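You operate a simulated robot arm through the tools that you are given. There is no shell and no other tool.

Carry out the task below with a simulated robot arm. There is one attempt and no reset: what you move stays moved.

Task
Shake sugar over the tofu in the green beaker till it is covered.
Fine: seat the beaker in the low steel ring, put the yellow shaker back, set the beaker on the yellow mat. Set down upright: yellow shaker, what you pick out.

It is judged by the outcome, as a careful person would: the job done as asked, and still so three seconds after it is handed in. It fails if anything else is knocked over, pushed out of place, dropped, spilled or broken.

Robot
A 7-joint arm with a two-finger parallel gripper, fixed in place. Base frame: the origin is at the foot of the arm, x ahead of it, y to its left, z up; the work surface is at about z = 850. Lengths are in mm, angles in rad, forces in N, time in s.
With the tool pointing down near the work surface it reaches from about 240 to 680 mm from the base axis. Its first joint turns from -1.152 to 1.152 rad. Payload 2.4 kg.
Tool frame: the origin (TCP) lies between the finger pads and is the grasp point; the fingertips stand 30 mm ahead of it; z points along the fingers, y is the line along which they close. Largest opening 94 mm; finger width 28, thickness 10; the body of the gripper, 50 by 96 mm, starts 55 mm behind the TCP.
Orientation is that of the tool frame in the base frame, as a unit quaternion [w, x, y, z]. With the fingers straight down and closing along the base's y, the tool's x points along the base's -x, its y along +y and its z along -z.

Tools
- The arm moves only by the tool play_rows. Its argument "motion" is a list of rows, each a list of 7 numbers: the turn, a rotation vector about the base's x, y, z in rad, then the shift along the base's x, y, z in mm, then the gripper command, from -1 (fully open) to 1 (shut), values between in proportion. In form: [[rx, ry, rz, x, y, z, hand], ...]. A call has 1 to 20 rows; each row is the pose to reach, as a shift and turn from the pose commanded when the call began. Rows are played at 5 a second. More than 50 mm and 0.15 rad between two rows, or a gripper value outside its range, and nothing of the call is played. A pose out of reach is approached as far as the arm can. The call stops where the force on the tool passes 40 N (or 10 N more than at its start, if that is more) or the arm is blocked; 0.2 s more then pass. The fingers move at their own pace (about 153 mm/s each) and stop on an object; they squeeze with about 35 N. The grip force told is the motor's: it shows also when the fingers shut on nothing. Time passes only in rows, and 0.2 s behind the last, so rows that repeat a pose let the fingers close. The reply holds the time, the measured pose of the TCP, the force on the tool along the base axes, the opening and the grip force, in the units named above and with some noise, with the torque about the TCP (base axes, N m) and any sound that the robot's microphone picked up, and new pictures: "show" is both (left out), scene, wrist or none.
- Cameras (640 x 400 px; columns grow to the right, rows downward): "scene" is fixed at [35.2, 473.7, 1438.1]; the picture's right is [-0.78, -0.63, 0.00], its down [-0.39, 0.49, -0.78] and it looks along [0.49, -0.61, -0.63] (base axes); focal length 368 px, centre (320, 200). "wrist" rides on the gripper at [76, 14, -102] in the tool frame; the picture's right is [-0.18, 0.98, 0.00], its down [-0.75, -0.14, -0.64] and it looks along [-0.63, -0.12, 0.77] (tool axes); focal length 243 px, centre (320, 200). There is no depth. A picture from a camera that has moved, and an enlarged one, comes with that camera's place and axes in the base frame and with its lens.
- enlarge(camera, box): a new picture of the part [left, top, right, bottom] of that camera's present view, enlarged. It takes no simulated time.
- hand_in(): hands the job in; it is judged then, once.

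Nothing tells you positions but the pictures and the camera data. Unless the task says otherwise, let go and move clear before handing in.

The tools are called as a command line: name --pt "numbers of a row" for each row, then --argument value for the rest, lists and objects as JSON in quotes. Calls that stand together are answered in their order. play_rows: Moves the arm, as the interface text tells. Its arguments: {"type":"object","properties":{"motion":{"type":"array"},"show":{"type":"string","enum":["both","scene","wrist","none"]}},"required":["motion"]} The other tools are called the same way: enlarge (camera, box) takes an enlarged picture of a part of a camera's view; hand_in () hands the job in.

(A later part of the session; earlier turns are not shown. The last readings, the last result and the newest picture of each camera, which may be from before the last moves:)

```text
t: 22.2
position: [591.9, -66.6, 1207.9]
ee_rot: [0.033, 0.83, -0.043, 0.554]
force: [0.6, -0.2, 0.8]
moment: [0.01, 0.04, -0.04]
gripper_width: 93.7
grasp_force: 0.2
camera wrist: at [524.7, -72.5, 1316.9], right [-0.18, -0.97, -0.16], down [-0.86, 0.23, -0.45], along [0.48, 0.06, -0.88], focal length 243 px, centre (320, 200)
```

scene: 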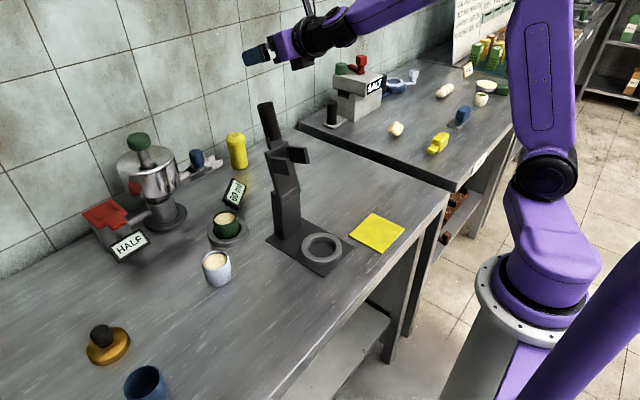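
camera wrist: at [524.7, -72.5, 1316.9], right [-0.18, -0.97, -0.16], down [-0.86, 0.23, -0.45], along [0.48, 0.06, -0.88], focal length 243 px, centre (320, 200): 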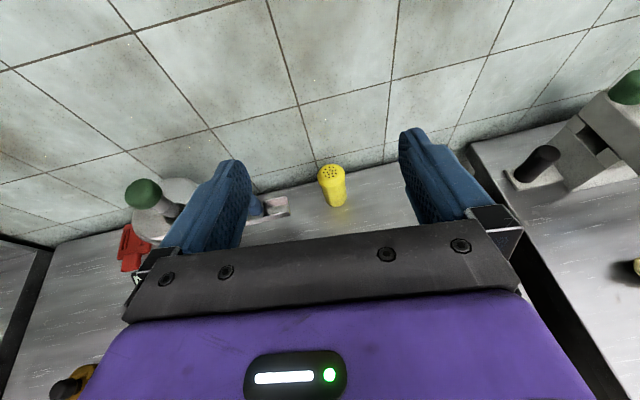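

The arm can tip the tool to about 68° forward with the camera on top. I'll yaw slightly so the wrist stays well clear of the stand, then move forward to a point above the shaker before descending with the fingers straddling it.

play_rows --pt "0 0 0.125 40 -1 -20 -1" --pt "0 0 0.25 80 -3 -45 -1" --pt "0 0 0.25 120 -4 -70 -1" --pt "0 0 0.25 150 -5 -90 -1" --pt "0 0 0.25 170 -6 -108 -1" --pt "0 0 0.25 170 -6 -108 -1" --show "both"

enlarge --camera "wrist" --box '[220, 80, 440, 250]'

enlarge --camera "scene" --box '[170, 20, 350, 220]'

```text
t: 23.6
position: [761.3, -69.0, 1098.9]
ee_rot: [-0.037, 0.817, 0.076, 0.571]
force: [0.3, -0.4, 0.6]
moment: [0.06, 0.01, -0.01]
gripper_width: 93.9
grasp_force: 0.1
out of reach, approached as far as the arm can: row 2, 3, 4
camera wrist: at [694.9, -91.7, 1207.3], right [0.1, -0.98, -0.15], down [-0.87, -0.02, -0.49], along [0.48, 0.18, -0.86], focal length 243 px, centre (320, 200)
```

scene: 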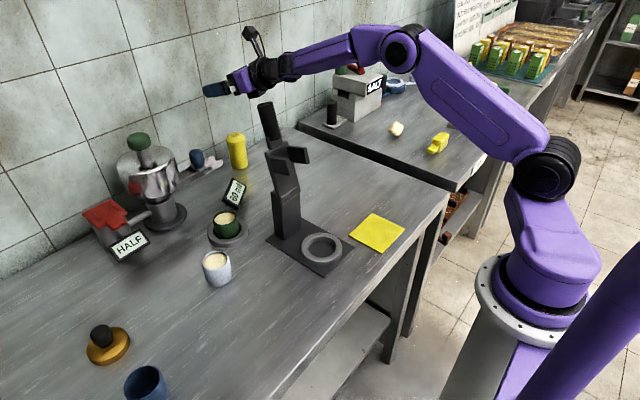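
wrist: 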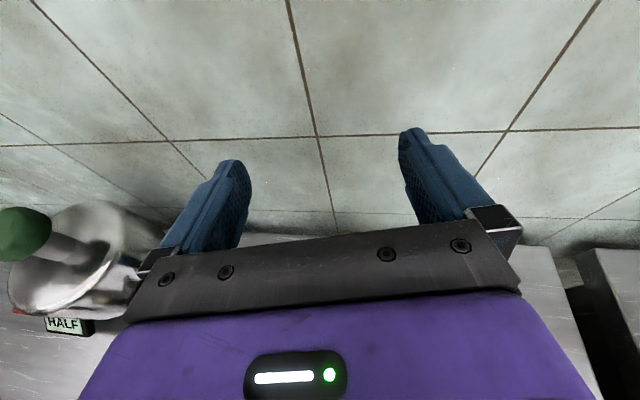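

```text
2.35 times, centred on (330, 165) of wrist
camera zoom: at [694.9, -91.7, 1207.3], right [0.1, -0.98, -0.15], down [-0.87, -0.02, -0.49], along [0.48, 0.18, -0.86], focal length 571 px, centre (296, 282)
```

zoom: 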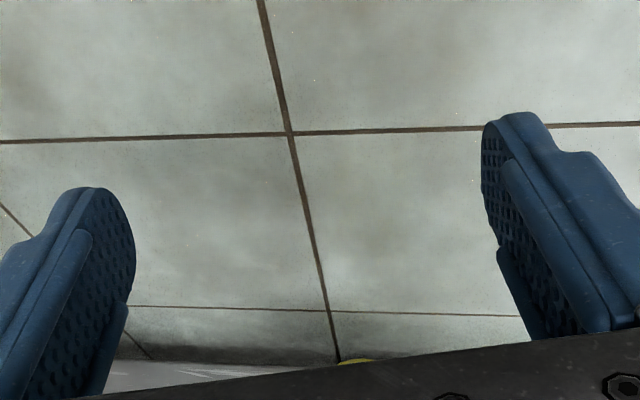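

```text
2.00 times, centred on (260, 120) of scene
camera zoom: at [35.2, 473.6, 1438.1], right [-0.78, -0.63, 0.0], down [-0.39, 0.49, -0.78], along [0.49, -0.61, -0.63], focal length 737 px, centre (440, 360)
```

zoom: 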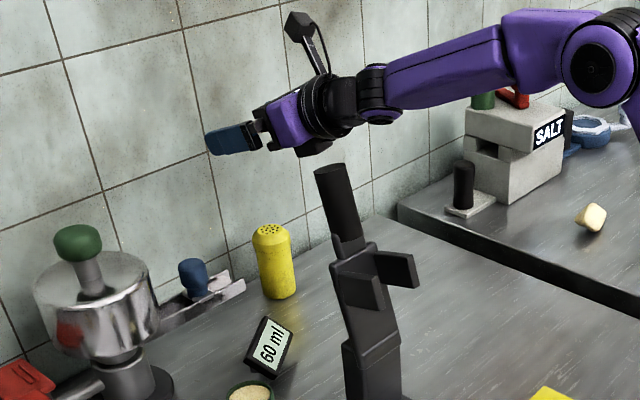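

The gripper now sits above the shaker, fingers pointing forward and slightly down. I'll centre over it and descend to just above its top, then check alignment.

play_rows --pt "0 0 0 4 -4 -35 -1" --pt "0 0 0 7.5 -6 -70 -1" --pt "0 0 0 7.5 -6 -100 -1" --pt "0 0 0 7.5 -6 -100 -1" --show "both"

enlarge --camera "wrist" --box '[220, 130, 440, 260]'

enlarge --camera "scene" --box '[170, 80, 330, 200]'

```text
t: 24.6
position: [767.8, -74.5, 1000.4]
ee_rot: [-0.045, 0.817, 0.064, 0.571]
force: [0.3, -0.2, 0.6]
moment: [-0.01, 0.01, 0.0]
gripper_width: 94.1
grasp_force: 0.1
camera wrist: at [700.8, -99.5, 1107.1], right [0.09, -0.98, -0.17], down [-0.87, 0.01, -0.49], along [0.48, 0.19, -0.86], focal length 243 px, centre (320, 200)
```

scene: 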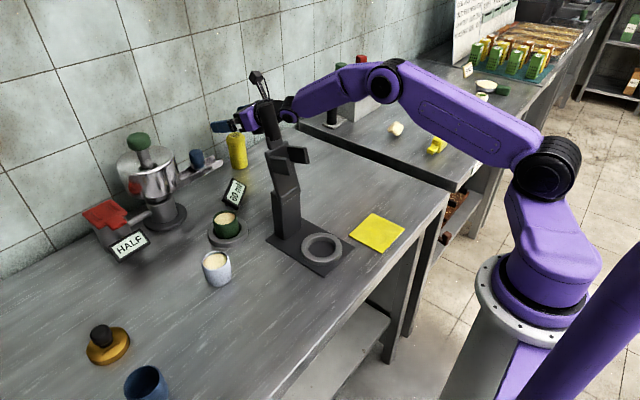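
wrist: 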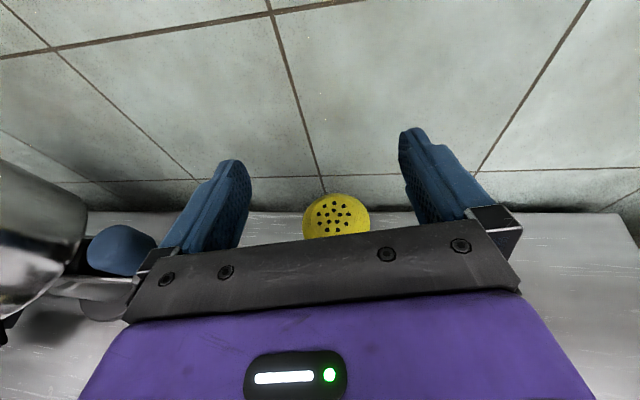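

```text
2.91 times, centred on (330, 195) of wrist
camera zoom: at [700.8, -99.5, 1107.1], right [0.09, -0.98, -0.17], down [-0.87, 0.01, -0.49], along [0.48, 0.19, -0.86], focal length 706 px, centre (291, 214)
```

zoom: 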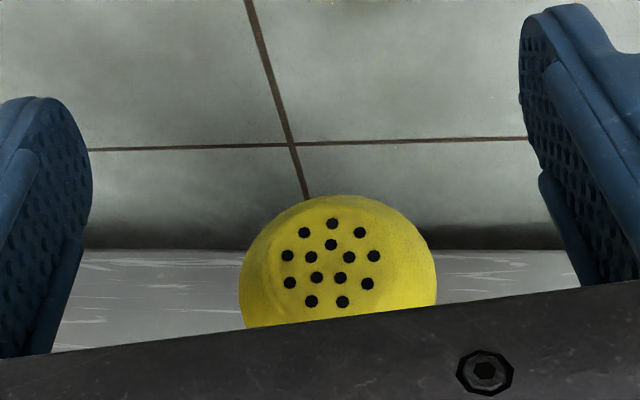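

```text
3.33 times, centred on (250, 140) of scene
camera zoom: at [35.2, 473.6, 1438.1], right [-0.78, -0.63, 0.0], down [-0.39, 0.49, -0.78], along [0.49, -0.61, -0.63], focal length 1228 px, centre (553, 400)
```

zoom: 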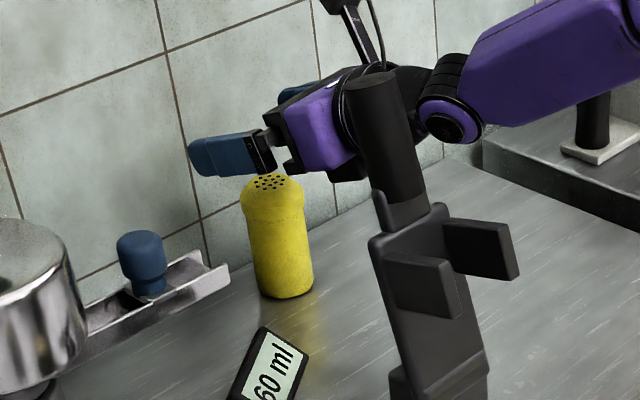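

The shaker's top centre is at about (775, -76), a couple of millimetres to the right of the finger midline. I'll nudge over and descend so the pads hold the plain body below the cap.

play_rows --pt "0 0 0 2 -2.5 -30 -1" --pt "0 0 0 2 -2.5 -60 -1" --pt "0 0 0 2 -2.5 -85 -1" --pt "0 0 0 2 -2.5 -100 -1" --pt "0 0 0 2 -2.5 -100 -1" --show "both"

enlarge --camera "wrist" --box '[220, 130, 440, 260]'

enlarge --camera "scene" --box '[170, 80, 330, 200]'

```text
t: 25.8
position: [772.2, -77.8, 900.2]
ee_rot: [-0.045, 0.817, 0.064, 0.572]
force: [0.2, 0.6, -0.2]
moment: [-0.03, 0.0, 0.01]
gripper_width: 94.0
grasp_force: 0.1
camera wrist: at [704.2, -102.2, 1007.3], right [0.09, -0.98, -0.17], down [-0.87, 0.01, -0.49], along [0.48, 0.19, -0.86], focal length 243 px, centre (320, 200)
```

scene: 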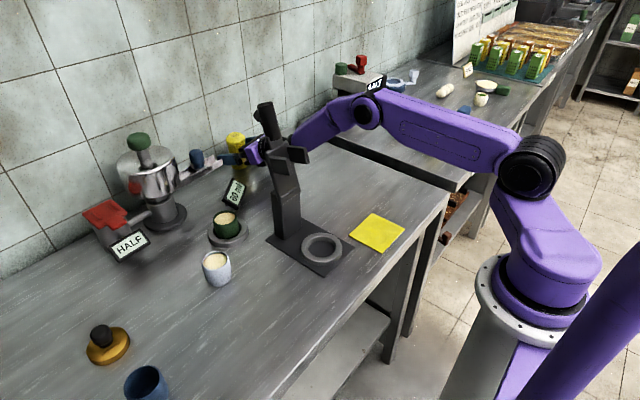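
wrist: 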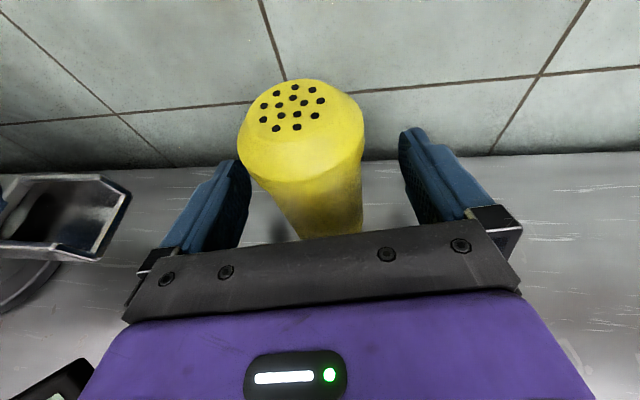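

```text
2.91 times, centred on (330, 195) of wrist
camera zoom: at [704.2, -102.2, 1007.3], right [0.09, -0.98, -0.17], down [-0.87, 0.01, -0.49], along [0.48, 0.19, -0.86], focal length 706 px, centre (291, 214)
```

zoom: 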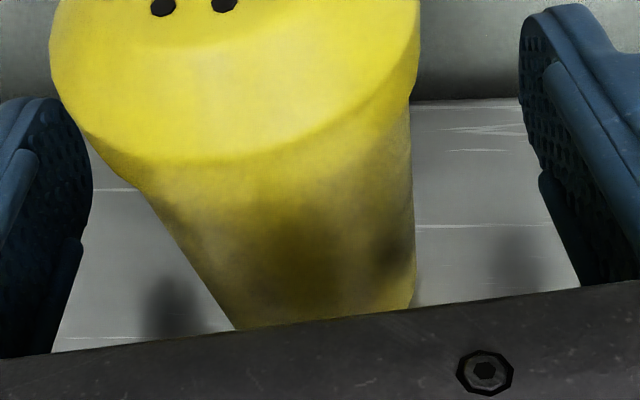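

```text
3.33 times, centred on (250, 140) of scene
camera zoom: at [35.2, 473.7, 1438.1], right [-0.78, -0.63, 0.0], down [-0.39, 0.49, -0.78], along [0.49, -0.61, -0.63], focal length 1228 px, centre (553, 400)
```

zoom: 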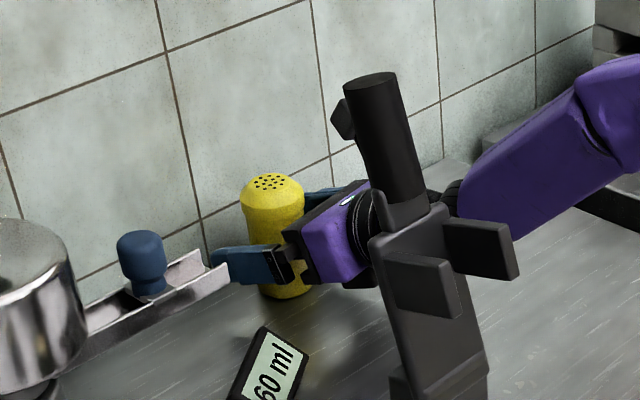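

The shaker is centred between the fingers to within about a millimetre. I'll close on it now.

play_rows --pt "0 0 0 0 0 0 -0.4" --pt "0 0 0 0 0 0 0.0" --pt "0 0 0 0 0 0 0.5" --pt "0 0 0 0 0 0 1" --pt "0 0 0 0 0 0 1" --show "both"

```text
t: 27.0
position: [770.7, -77.2, 900.6]
ee_rot: [-0.045, 0.817, 0.064, 0.572]
force: [0.3, 1.2, 2.1]
moment: [-0.03, -0.06, 0.02]
gripper_width: 52.4
grasp_force: 35.4
camera wrist: at [704.2, -102.1, 1007.7], right [0.09, -0.98, -0.17], down [-0.87, 0.01, -0.49], along [0.48, 0.19, -0.86], focal length 243 px, centre (320, 200)
```

scene: 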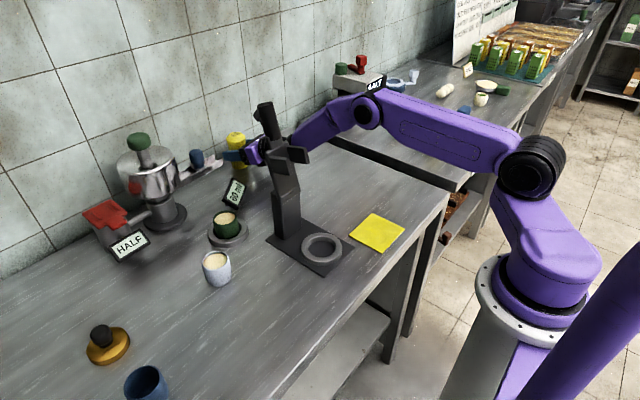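
wrist: 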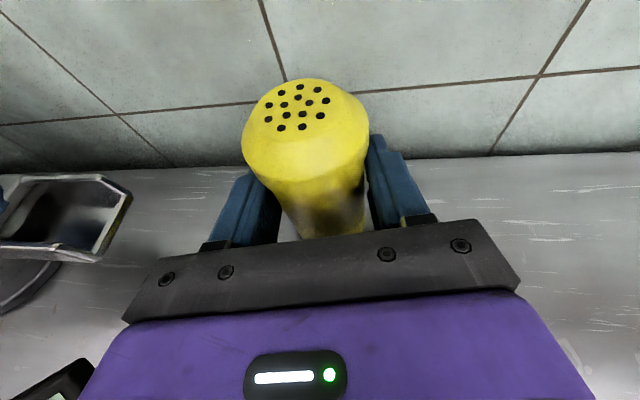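

The shaker is held firmly (52.4 mm). I'll lift it straight up and check that it stays upright in the grip.

play_rows --pt "0 0 0 0 0 10 1" --pt "0 0 0 0 0 45 1" --pt "0 0 0 0 0 90 1" --pt "0 0 0 0 0 135 1" --pt "0 0 0 0 0 180 1" --pt "0 0 0 0 0 200 1" --pt "0 0 0 0 0 200 1" --show "both"

enlarge --camera "scene" --box '[170, 50, 350, 200]'

```text
t: 28.6
position: [772.4, -80.7, 1099.7]
ee_rot: [-0.044, 0.818, 0.063, 0.57]
force: [0.1, 0.4, -1.5]
moment: [0.0, 0.01, -0.01]
gripper_width: 52.5
grasp_force: 35.4
camera wrist: at [705.1, -105.1, 1205.8], right [0.09, -0.98, -0.17], down [-0.87, 0.01, -0.49], along [0.48, 0.19, -0.86], focal length 243 px, centre (320, 200)
```

scene: 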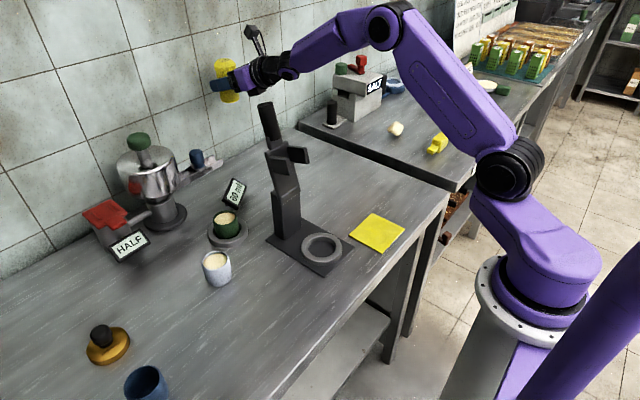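
wrist: 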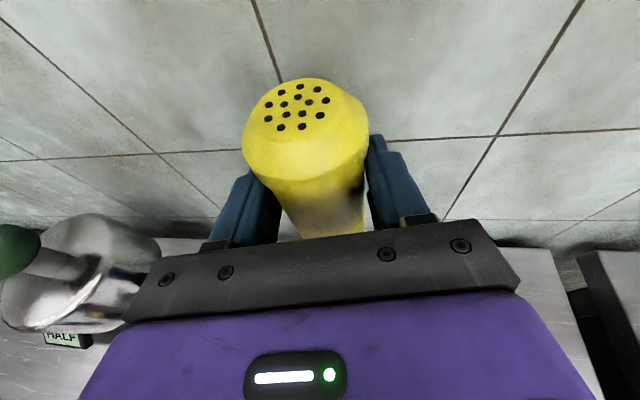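

```text
2.67 times, centred on (260, 125) of scene
camera zoom: at [35.2, 473.6, 1438.1], right [-0.78, -0.63, 0.0], down [-0.39, 0.49, -0.78], along [0.49, -0.61, -0.63], focal length 983 px, centre (480, 400)
```

zoom: 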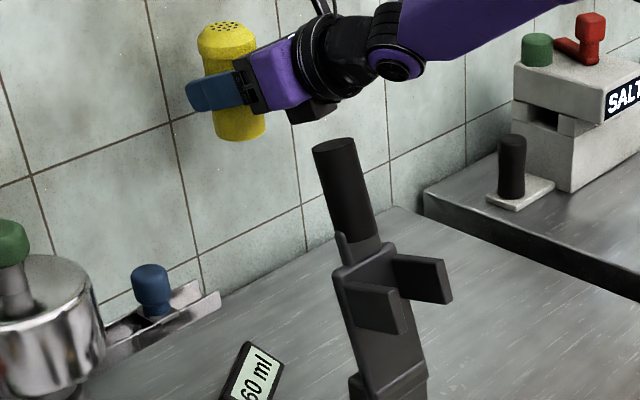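

The shaker hangs upright and secure. I'll now carry it high over the stand toward the beaker side, yawing the tool so the wrist ends up on the left of the stand.

play_rows --pt "0 0 0 -20 10 30 1" --pt "0 0 0 -45 30 55 1" --pt "0 0 -0.1 -65 65 75 1" --pt "0 0 -0.2 -85 105 78 1" --pt "0 0 -0.3 -105 148 78 1" --pt "0 0 -0.4 -125 190 78 1" --pt "0 0 -0.5 -145 228 75 1" --pt "0 0 -0.5 -145 228 75 1" --show "both"

```text
t: 30.4
position: [633.5, 17.2, 1187.0]
ee_rot: [0.033, 0.819, -0.091, 0.566]
force: [0.4, -0.3, -2.8]
moment: [0.0, 0.0, 0.02]
gripper_width: 52.5
grasp_force: 35.1
out of reach, approached as far as the arm can: row 5, 6, 7, 8
camera wrist: at [562.7, 10.2, 1293.9], right [-0.25, -0.94, -0.22], down [-0.82, 0.32, -0.47], along [0.51, 0.07, -0.86], focal length 243 px, centre (320, 200)
```

scene: 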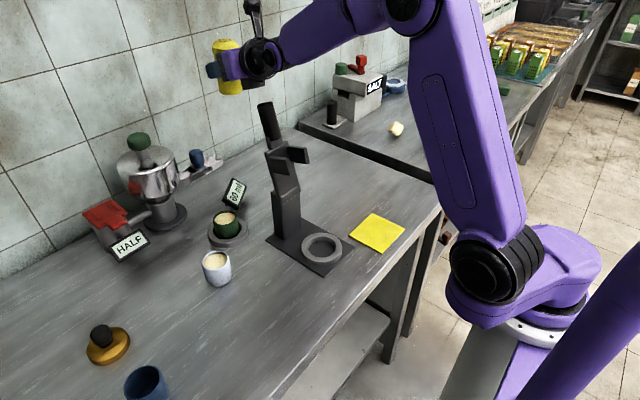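
wrist: 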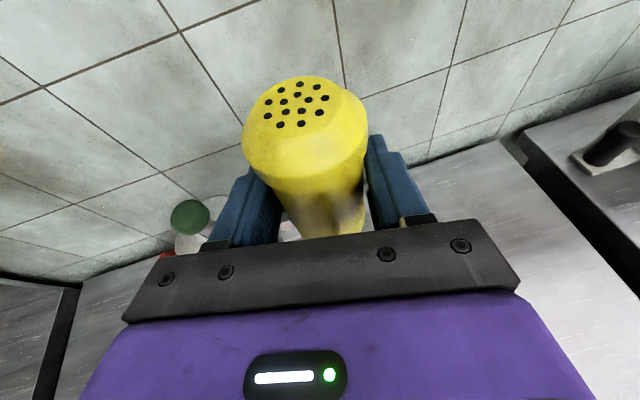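

The arm ran out of reach during the yaw because the forearm and tool were nearly in line, and the shaker is still secure at about (633, 17, 1187). I'll tip the tool back toward vertical, which leans the shaker forward only about 34°, so the wrist can turn more freely.

play_rows --pt "0.02 0.118 0 0 0 0 1" --pt "0.04 0.237 0 0 0 0 1" --pt "0.06 0.355 0 0 0 0 1" --pt "0.081 0.473 0 0 0 0 1" --pt "0.101 0.592 0 0 0 0 1" --pt "0.101 0.592 0 0 0 0 1" --show "both"

```text
t: 31.8
position: [629.6, 14.1, 1187.0]
ee_rot: [0.017, 0.949, -0.104, 0.297]
force: [0.1, 0.3, -2.8]
moment: [0.01, 0.01, 0.01]
gripper_width: 52.4
grasp_force: 34.7
camera wrist: at [630.4, -4.1, 1314.5], right [-0.35, -0.93, -0.13], down [-0.93, 0.34, 0.1], along [-0.05, 0.16, -0.99], focal length 243 px, centre (320, 200)
```

scene: 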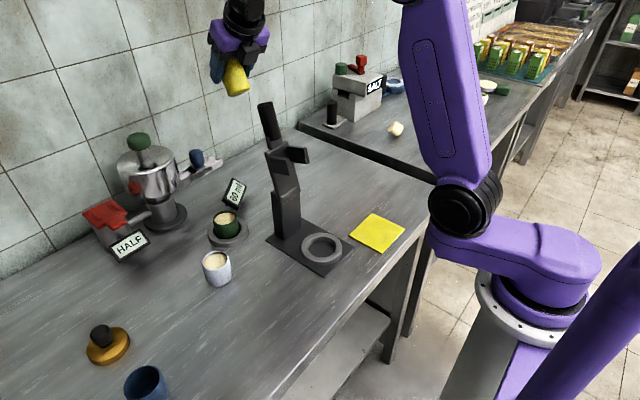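
wrist: 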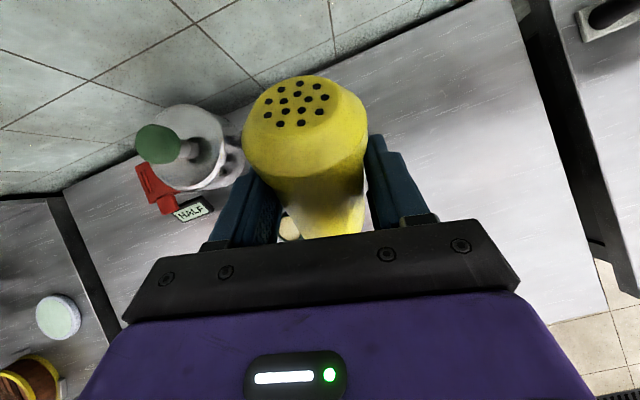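

The wrist is relaxed again and the shaker only leans forward. I'll move across to a safe height over the beaker area and then test raising the tool to horizontal there.

play_rows --pt "0 0 0 -5 40 -5 1" --pt "0 0 0 -15 80 -15 1" --pt "0 0 0 -27 115 -30 1" --pt "0 0 0 -40 145 -40 1" --pt "0 0 0 -40 145 -40 1" --show "none"

play_rows --pt "-0.02 -0.118 0 0 0 0 1" --pt "-0.04 -0.237 0 0 0 0 1" --pt "-0.06 -0.355 0 0 0 0 1" --pt "-0.081 -0.473 0 0 0 0 1" --pt "-0.101 -0.592 0 0 0 0 1" --pt "-0.121 -0.71 0 0 0 0 1" --pt "-0.141 -0.828 0 0 0 0 1" --pt "-0.141 -0.828 0 0 0 0 1" --show "both"

```text
t: 33.0
position: [587.6, 159.7, 1147.0]
ee_rot: [0.017, 0.949, -0.104, 0.298]
force: [0.2, 0.2, -2.3]
moment: [-0.01, 0.02, -0.01]
gripper_width: 52.2
grasp_force: 34.4
```

```text
t: 34.8
position: [589.3, 158.6, 1149.5]
ee_rot: [0.038, 0.745, -0.081, 0.661]
force: [-0.8, -0.1, -2.0]
moment: [-0.01, 0.01, 0.01]
gripper_width: 52.1
grasp_force: 35.2
camera wrist: at [494.3, 156.4, 1235.0], right [-0.19, -0.95, -0.23], down [-0.69, 0.3, -0.66], along [0.7, 0.03, -0.71], focal length 243 px, centre (320, 200)
```

scene: 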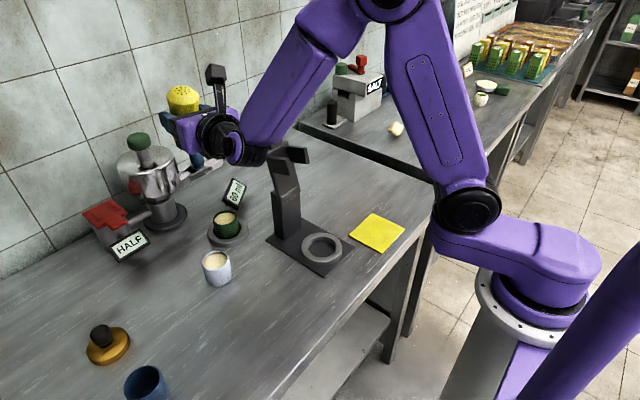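
wrist: 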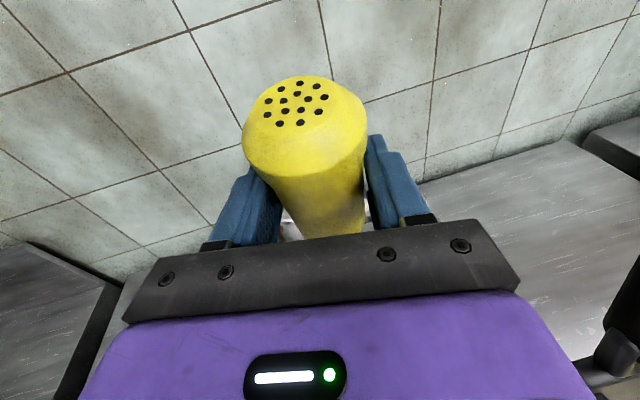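

The tool is near horizontal (83°) with the shaker upright, on the left of the stand. I'll pitch up slightly more and lower to about z = 1000 beside the beaker, keeping the shaker upright.

play_rows --pt "-0.018 -0.104 0 2 -10 -30 1" --pt "-0.035 -0.207 0 4 -20 -65 1" --pt "-0.035 -0.207 0 5 -28 -100 1" --pt "-0.035 -0.207 0 5 -28 -130 1" --pt "-0.035 -0.207 0 5 -28 -148 1" --pt "-0.035 -0.207 0 5 -28 -148 1" --show "both"

enlarge --camera "scene" --box '[130, 70, 350, 280]'

```text
t: 36.2
position: [593.1, 131.2, 999.7]
ee_rot: [0.043, 0.672, -0.074, 0.735]
force: [-0.8, -0.1, -1.6]
moment: [0.04, 0.0, -0.02]
gripper_width: 52.0
grasp_force: 35.0
camera wrist: at [483.6, 131.6, 1066.5], right [-0.14, -0.96, -0.23], down [-0.54, 0.27, -0.8], along [0.83, 0.01, -0.56], focal length 243 px, centre (320, 200)
```

scene: 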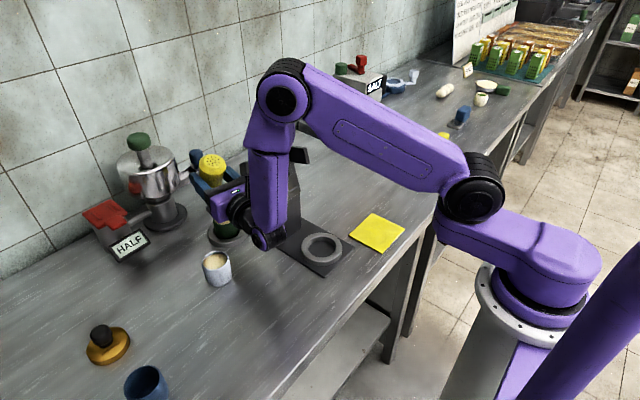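
wrist: 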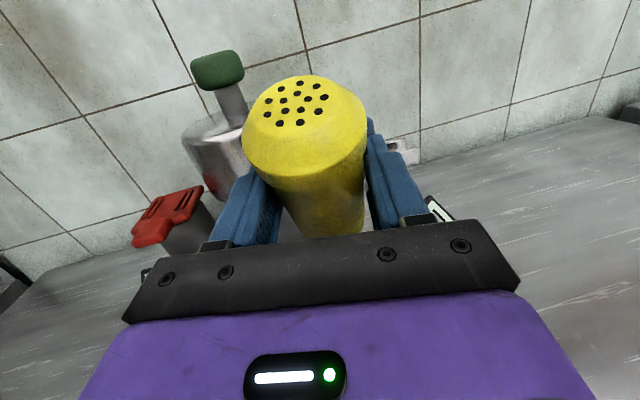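

```text
1.90 times, centred on (240, 175) of scene
camera zoom: at [35.2, 473.7, 1438.1], right [-0.78, -0.63, 0.0], down [-0.39, 0.49, -0.78], along [0.49, -0.61, -0.63], focal length 702 px, centre (472, 248)
```

zoom: 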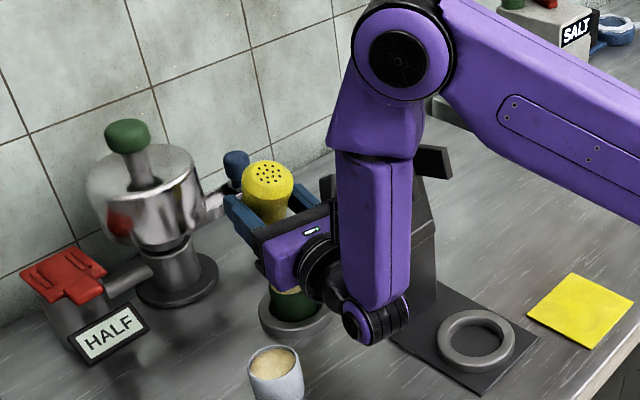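

The pose is good: the tool is horizontal (95°), the shaker upright above and beside the beaker, and everything is clear of the stand. Next I'll roll the shaker about the tool axis, shifting sideways so its mouth stays over the beaker, stopping just before it tips past horizontal.

play_rows --pt "0.1375 -0.0231 0.012 1.05 6.5 0 1" --pt "0.275 -0.0462 0.0241 2.0 12.9 0 1" --pt "0.4124 -0.0693 0.0361 2.84 19.1 0 1" --pt "0.5499 -0.0924 0.0482 3.5 24.9 0 1" --pt "0.6874 -0.1155 0.0602 4.1 30.3 0 1" --pt "0.8249 -0.1386 0.0722 4.5 35.0 0 1" --pt "0.9624 -0.1617 0.0843 4.7 39.1 0 1" --pt "1.0998 -0.1848 0.0963 4.8 42.4 0 1" --pt "1.2373 -0.2079 0.1084 4.6 45.0 0 1" --pt "1.3748 -0.231 0.1204 4.35 46.6 0 1" --pt "1.3748 -0.231 0.1204 4.35 46.6 0 1" --show "both"

enlarge --camera "scene" --box '[130, 70, 350, 280]'

```text
t: 38.6
position: [597.6, 177.1, 999.6]
ee_rot: [-0.441, 0.467, -0.49, 0.59]
force: [-0.5, 0.4, -2.5]
moment: [0.0, 0.02, 0.02]
gripper_width: 52.3
grasp_force: 34.7
camera wrist: at [485.4, 118.2, 985.5], right [0.09, 0.05, -0.99], down [-0.51, 0.86, 0.0], along [0.86, 0.51, 0.11], focal length 243 px, centre (320, 200)
```

scene: 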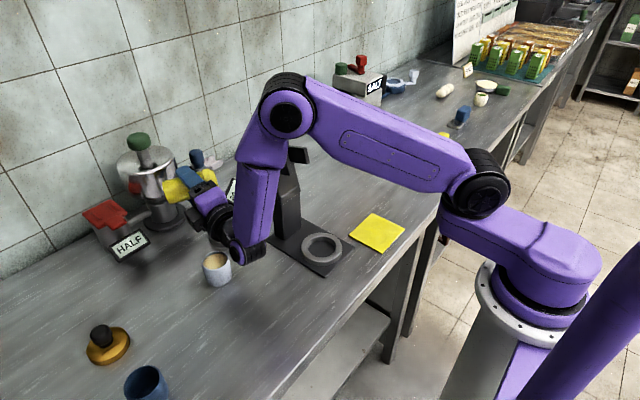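
wrist: 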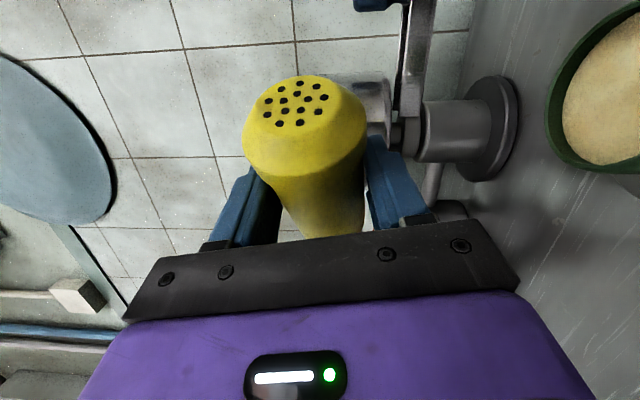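

```text
1.90 times, centred on (240, 175) of scene
camera zoom: at [35.2, 473.7, 1438.1], right [-0.78, -0.63, 0.0], down [-0.39, 0.49, -0.78], along [0.49, -0.61, -0.63], focal length 702 px, centre (472, 248)
```

zoom: 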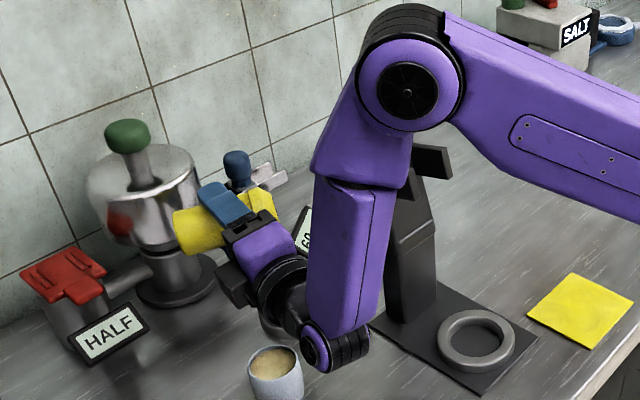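

The roll works, and the mouth is right over the beaker at about (576, 133, 1004). I'll continue partway past horizontal, keeping the mouth over the beaker, and check whether sugar starts falling by itself.

play_rows --pt "0.1375 -0.0231 0.012 -0.45 0.77 0 1" --pt "0.275 -0.0462 0.0241 -1.06 0.6 0 1" --pt "0.4124 -0.0693 0.0361 -1.8 -0.47 0 1" --pt "0.5499 -0.0924 0.0482 -2.7 -2.4 0 1" --pt "0.6874 -0.1155 0.0602 -3.7 -5.2 0 1" --pt "0.8249 -0.1386 0.0722 -4.8 -8.8 0 1" --show "both"

enlarge --camera "scene" --box '[150, 130, 290, 270]'

enlarge --camera "wrist" --box '[400, 0, 640, 240]'

```text
t: 40.0
position: [593.8, 168.8, 999.7]
ee_rot: [0.644, -0.227, 0.637, -0.358]
force: [-0.2, 0.7, -2.3]
moment: [0.0, 0.0, -0.02]
gripper_width: 52.0
grasp_force: 35.1
camera wrist: at [490.3, 138.0, 929.8], right [0.18, 0.77, -0.61], down [-0.6, 0.58, 0.55], along [0.78, 0.27, 0.57], focal length 243 px, centre (320, 200)
```

scene: 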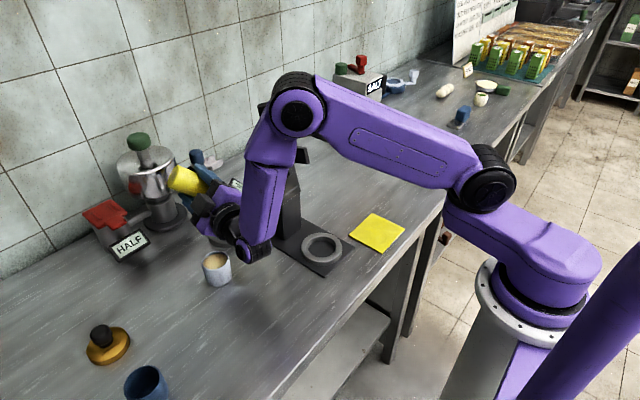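
wrist: 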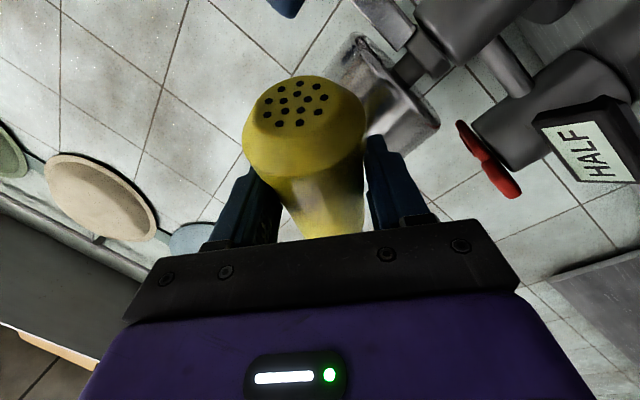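

```text
2.86 times, centred on (220, 200) of scene
camera zoom: at [35.2, 473.7, 1438.1], right [-0.78, -0.63, 0.0], down [-0.39, 0.49, -0.78], along [0.49, -0.61, -0.63], focal length 1053 px, centre (606, 200)
```

zoom: 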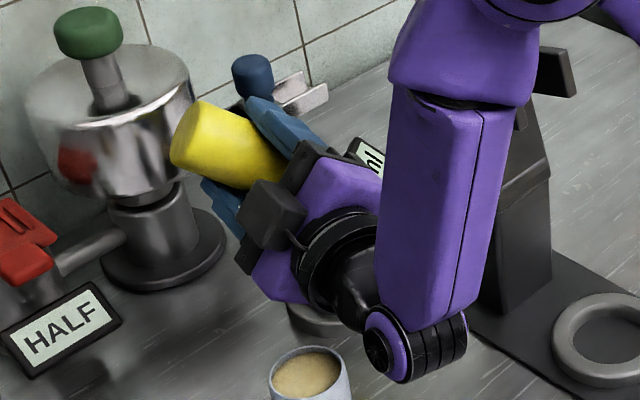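

```text
1.67 times, centred on (520, 120) of wrist
camera zoom: at [490.3, 138.0, 929.8], right [0.18, 0.77, -0.61], down [-0.6, 0.58, 0.55], along [0.78, 0.27, 0.57], focal length 404 px, centre (-13, 333)
```

zoom: 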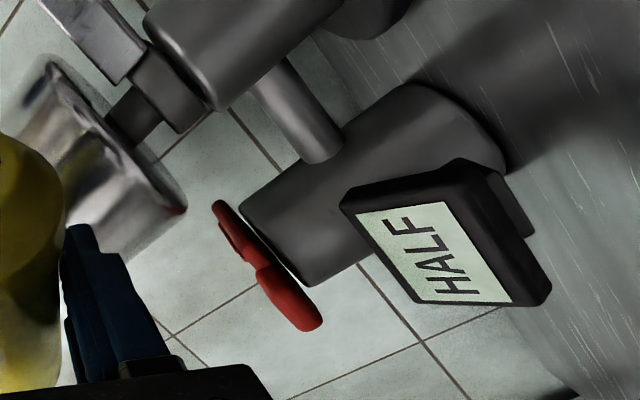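

No sugar falls without shaking: the holes are visible in the wrist view and clear. I'll complete the inversion over the beaker.

play_rows --pt "0.1375 -0.0231 0.012 -1.15 -4.3 0 1" --pt "0.275 -0.0462 0.0241 -2.36 -9.3 0 1" --pt "0.4124 -0.0693 0.0361 -3.6 -14.8 0 1" --pt "0.5499 -0.0924 0.0482 -4.8 -20.8 0 1" --pt "0.6874 -0.1155 0.0602 -6.0 -27.1 0 1" --pt "0.8249 -0.1386 0.0722 -7.2 -33.5 0 1" --pt "0.8838 -0.1485 0.0774 -7.7 -36.4 0 1" --pt "0.8838 -0.1485 0.0774 -7.7 -36.4 0 1" --show "both"

enlarge --camera "scene" --box '[150, 130, 290, 270]'

```text
t: 41.8
position: [585.9, 131.7, 998.8]
ee_rot: [0.736, 0.072, 0.672, -0.043]
force: [0.2, -0.4, -2.5]
moment: [0.06, 0.01, 0.01]
gripper_width: 52.1
grasp_force: 34.9
camera wrist: at [494.5, 166.2, 914.6], right [0.14, 0.96, 0.23], down [-0.72, -0.06, 0.69], along [0.68, -0.26, 0.69], focal length 243 px, centre (320, 200)
```

scene: 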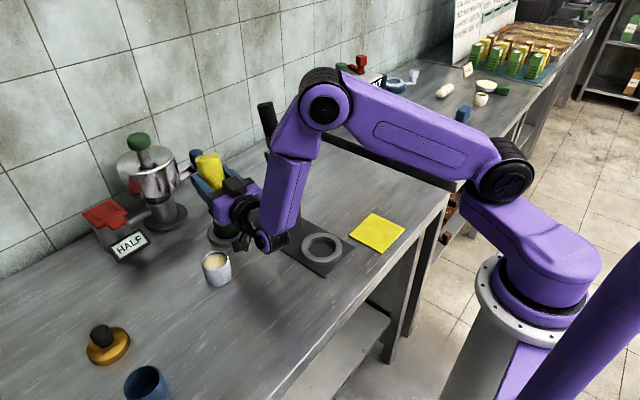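
wrist: 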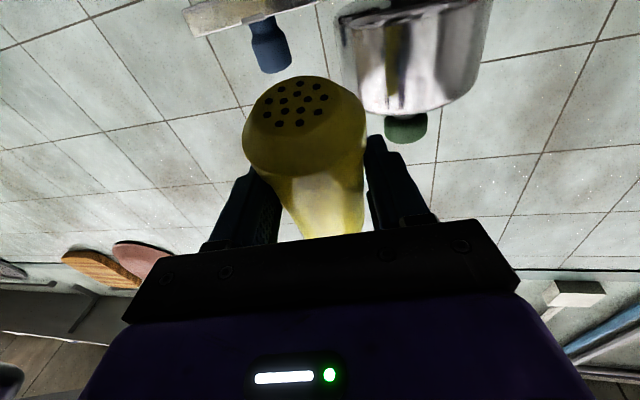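

```text
2.86 times, centred on (220, 200) of scene
camera zoom: at [35.2, 473.7, 1438.1], right [-0.78, -0.63, 0.0], down [-0.39, 0.49, -0.78], along [0.49, -0.61, -0.63], focal length 1053 px, centre (606, 200)
```

zoom: 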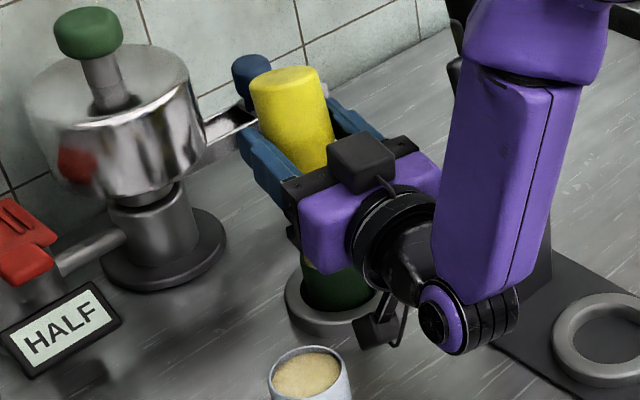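

The shaker is inverted with its mouth at about (577, 136, 949), some 45 mm above the beaker rim. I'll centre it by a couple of millimetres and give a short vertical shake to see how the sugar comes out.

play_rows --pt "0 0 0 0 -2.5 0 1" --pt "0 0 0 0 -2.5 20 1" --pt "0 0 0 0 -2.5 -15 1" --pt "0 0 0 0 -2.5 20 1" --pt "0 0 0 0 -2.5 -15 1" --pt "0 0 0 0 -2.5 0 1" --show "both"

enlarge --camera "scene" --box '[180, 150, 280, 270]'

enlarge --camera "wrist" --box '[200, 0, 480, 220]'

```text
t: 43.2
position: [585.7, 130.8, 999.9]
ee_rot: [0.736, 0.072, 0.672, -0.043]
force: [0.2, -0.9, -1.9]
moment: [0.01, 0.05, 0.01]
gripper_width: 51.9
grasp_force: 34.4
camera wrist: at [493.4, 164.4, 914.7], right [0.14, 0.96, 0.23], down [-0.72, -0.06, 0.69], along [0.68, -0.26, 0.69], focal length 243 px, centre (320, 200)
```

scene: 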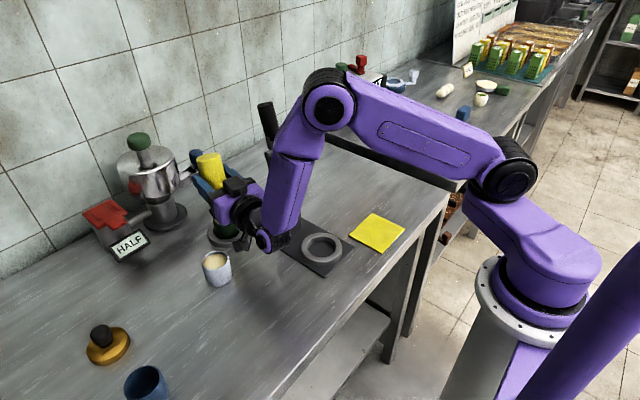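
wrist: 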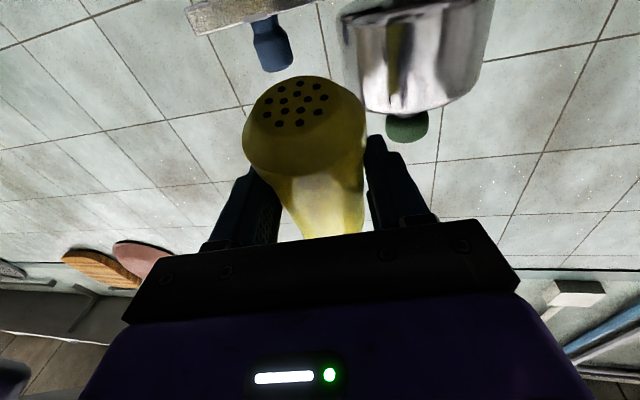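

```text
3.33 times, centred on (230, 210) of scene
camera zoom: at [35.2, 473.7, 1438.1], right [-0.78, -0.63, 0.0], down [-0.39, 0.49, -0.78], along [0.49, -0.61, -0.63], focal length 1228 px, centre (620, 167)
```

zoom: 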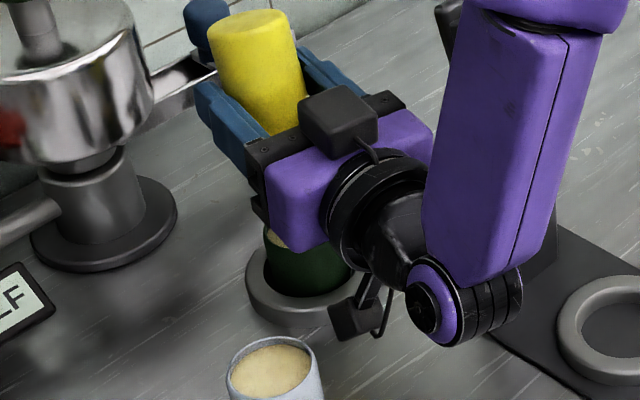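

```text
1.82 times, centred on (340, 110) of wrist
camera zoom: at [493.4, 164.4, 914.7], right [0.14, 0.96, 0.23], down [-0.72, -0.06, 0.69], along [0.68, -0.26, 0.69], focal length 441 px, centre (284, 364)
```

zoom: 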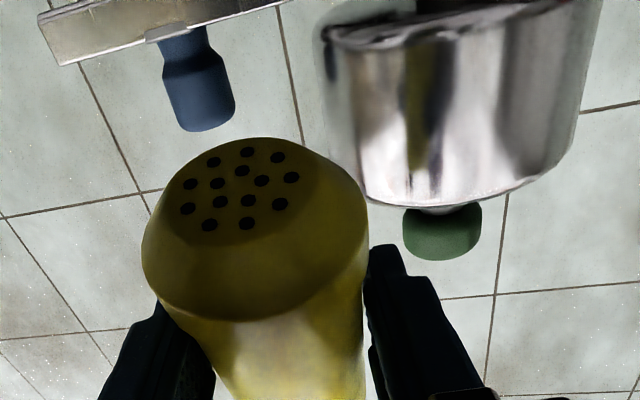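

No sugar is visible in the air and the gripper hides the tofu. I'll raise the inverted shaker straight up, still over the beaker, so the scene camera can see the surface.

play_rows --pt "0 0 0 0 0 40 1" --pt "0 0 0 0 0 80 1" --pt "0 0 0 0 0 110 1" --show "scene"

enlarge --camera "scene" --box '[190, 180, 270, 270]'

```text
t: 44.0
position: [585.1, 130.0, 1109.4]
ee_rot: [0.736, 0.071, 0.672, -0.043]
force: [-0.4, -0.2, -2.2]
moment: [0.0, 0.03, -0.03]
gripper_width: 52.1
grasp_force: 34.1
```

scene: 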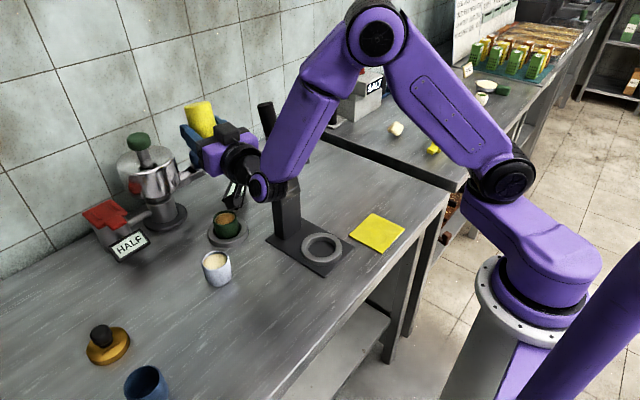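

```text
4.44 times, centred on (230, 225) of scene
camera zoom: at [35.2, 473.7, 1438.1], right [-0.78, -0.63, 0.0], down [-0.39, 0.49, -0.78], along [0.49, -0.61, -0.63], focal length 1638 px, centre (720, 89)
```

zoom: 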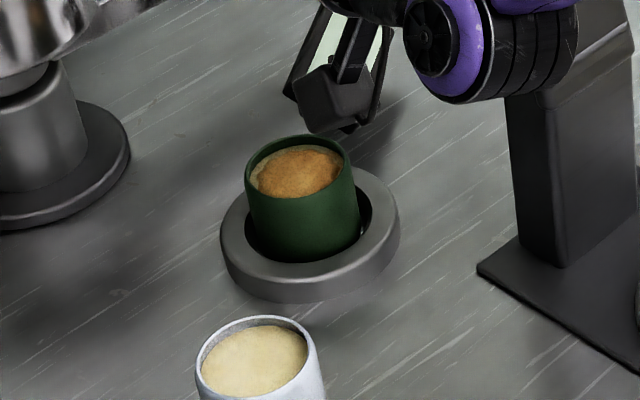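

The shaking worked: brownish sugar now lies over most of the tofu, with a lighter edge left over on one side. I'll look closer.

enlarge --camera "scene" --box '[210, 200, 245, 240]'

enlarge --camera "scene" --box '[180, 90, 290, 270]'

```text
10.00 times, centred on (228, 220) of scene
camera zoom: at [35.2, 473.7, 1438.1], right [-0.78, -0.63, 0.0], down [-0.39, 0.49, -0.78], along [0.49, -0.61, -0.63], focal length 3685 px, centre (1245, 0)
```

zoom: 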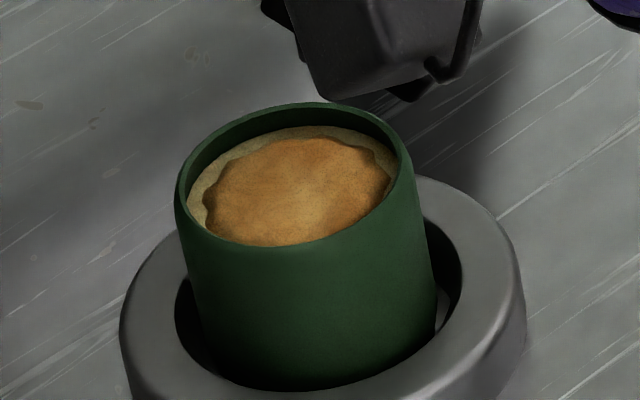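

```text
2.22 times, centred on (235, 180) of scene
camera zoom: at [35.2, 473.7, 1438.1], right [-0.78, -0.63, 0.0], down [-0.39, 0.49, -0.78], along [0.49, -0.61, -0.63], focal length 819 px, centre (509, 244)
```

zoom: 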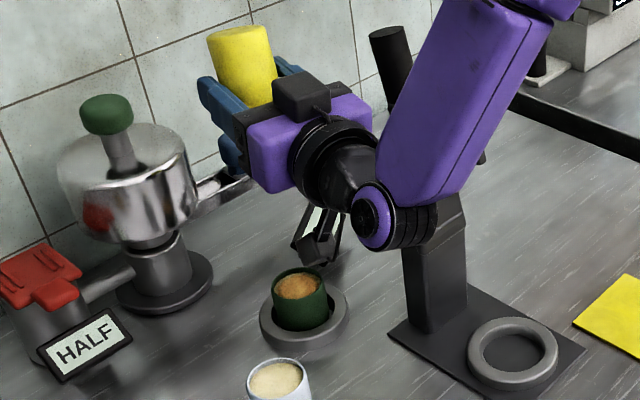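

The sugar forms a patch covering about four-fifths of the surface, so a little more is needed. I'll lower back down and give another short shake, then raise to check.

play_rows --pt "0 0 0 0 0 -35 1" --pt "0 0 0 0 0 -75 1" --pt "0 0 0 0 0 -110 1" --pt "0 0 0 0 0 -90 1" --pt "0 0 0 0 0 -125 1" --pt "0 0 0 0 0 -90 1" --pt "0 0 0 0 0 -110 1" --pt "0 0 0 0 0 -70 1" --pt "0 0 0 0 0 -30 1" --pt "0 0 0 0 0 0 1" --show "scene"

enlarge --camera "scene" --box '[210, 200, 245, 240]'

```text
t: 46.2
position: [584.7, 131.0, 1109.1]
ee_rot: [0.736, 0.072, 0.671, -0.044]
force: [-0.5, 0.0, -1.9]
moment: [-0.01, 0.03, 0.02]
gripper_width: 51.9
grasp_force: 35.6
```

scene: 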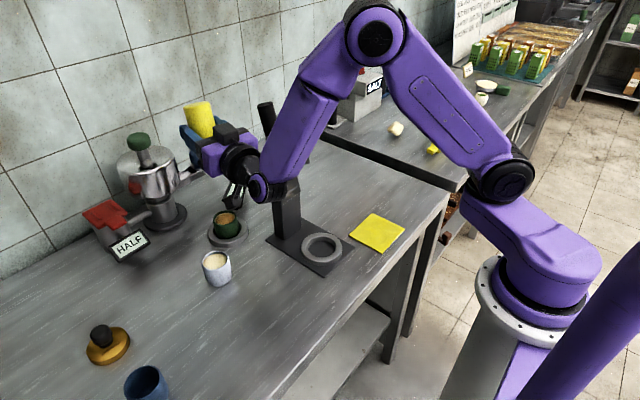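

```text
10.00 times, centred on (228, 220) of scene
camera zoom: at [35.2, 473.7, 1438.1], right [-0.78, -0.63, 0.0], down [-0.39, 0.49, -0.78], along [0.49, -0.61, -0.63], focal length 3685 px, centre (1245, 0)
```

zoom: 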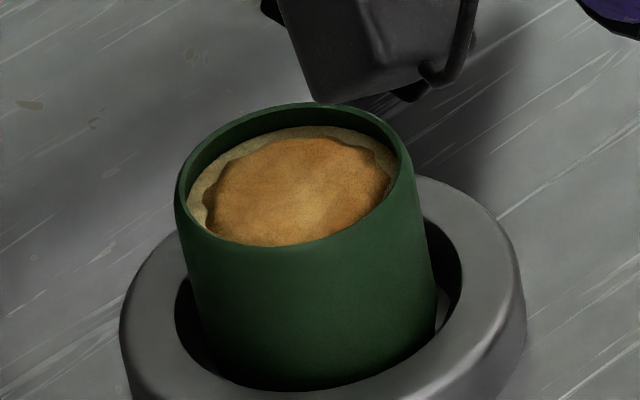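

The patch looks the same as before the second shake, so it may already be at its full extent. I'll raise a bit more so the camera bracket no longer hides the display and I can compare its reading.

play_rows --pt "0 0 0 0 0 25 1" --pt "0 0 0 0 0 50 1" --pt "0 0 0 0 0 50 1" --show "scene"

enlarge --camera "scene" --box '[200, 165, 260, 245]'

enlarge --camera "scene" --box '[212, 205, 242, 232]'

```text
t: 47.0
position: [585.4, 130.5, 1161.0]
ee_rot: [0.737, 0.071, 0.671, -0.043]
force: [-0.5, -0.1, -2.1]
moment: [0.0, 0.01, -0.01]
gripper_width: 52.1
grasp_force: 34.9
```

scene: 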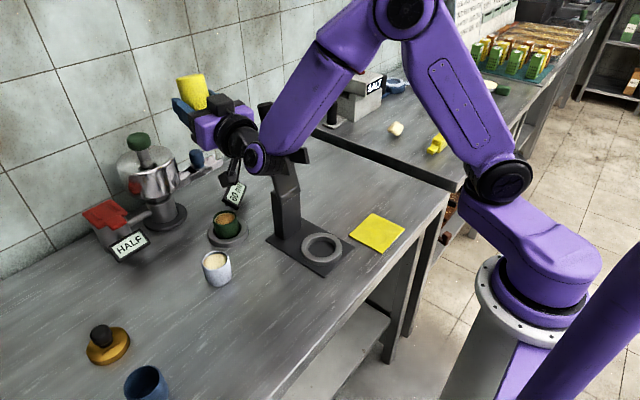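

```text
5.00 times, centred on (230, 205) of scene
camera zoom: at [35.2, 473.7, 1438.1], right [-0.78, -0.63, 0.0], down [-0.39, 0.49, -0.78], along [0.49, -0.61, -0.63], focal length 1842 px, centre (770, 175)
```

zoom: 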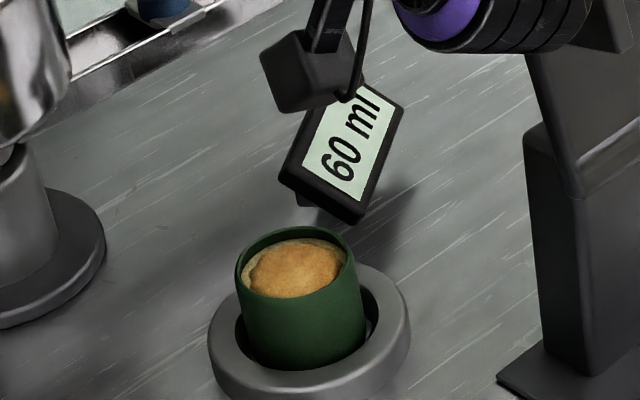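

```text
14.81 times, centred on (227, 218) of scene
camera zoom: at [35.2, 473.7, 1438.1], right [-0.78, -0.63, 0.0], down [-0.39, 0.49, -0.78], along [0.49, -0.61, -0.63], focal length 5459 px, centre (1698, -74)
```

zoom: 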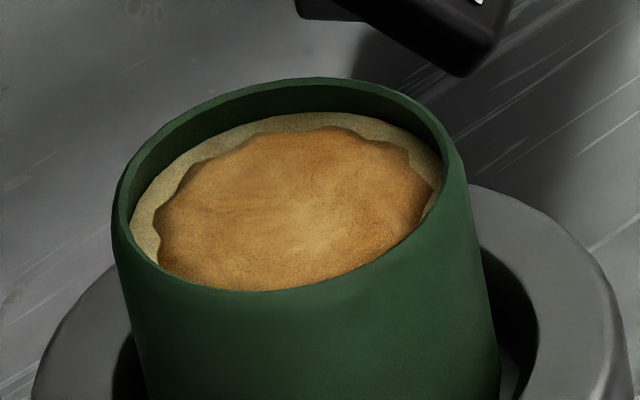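

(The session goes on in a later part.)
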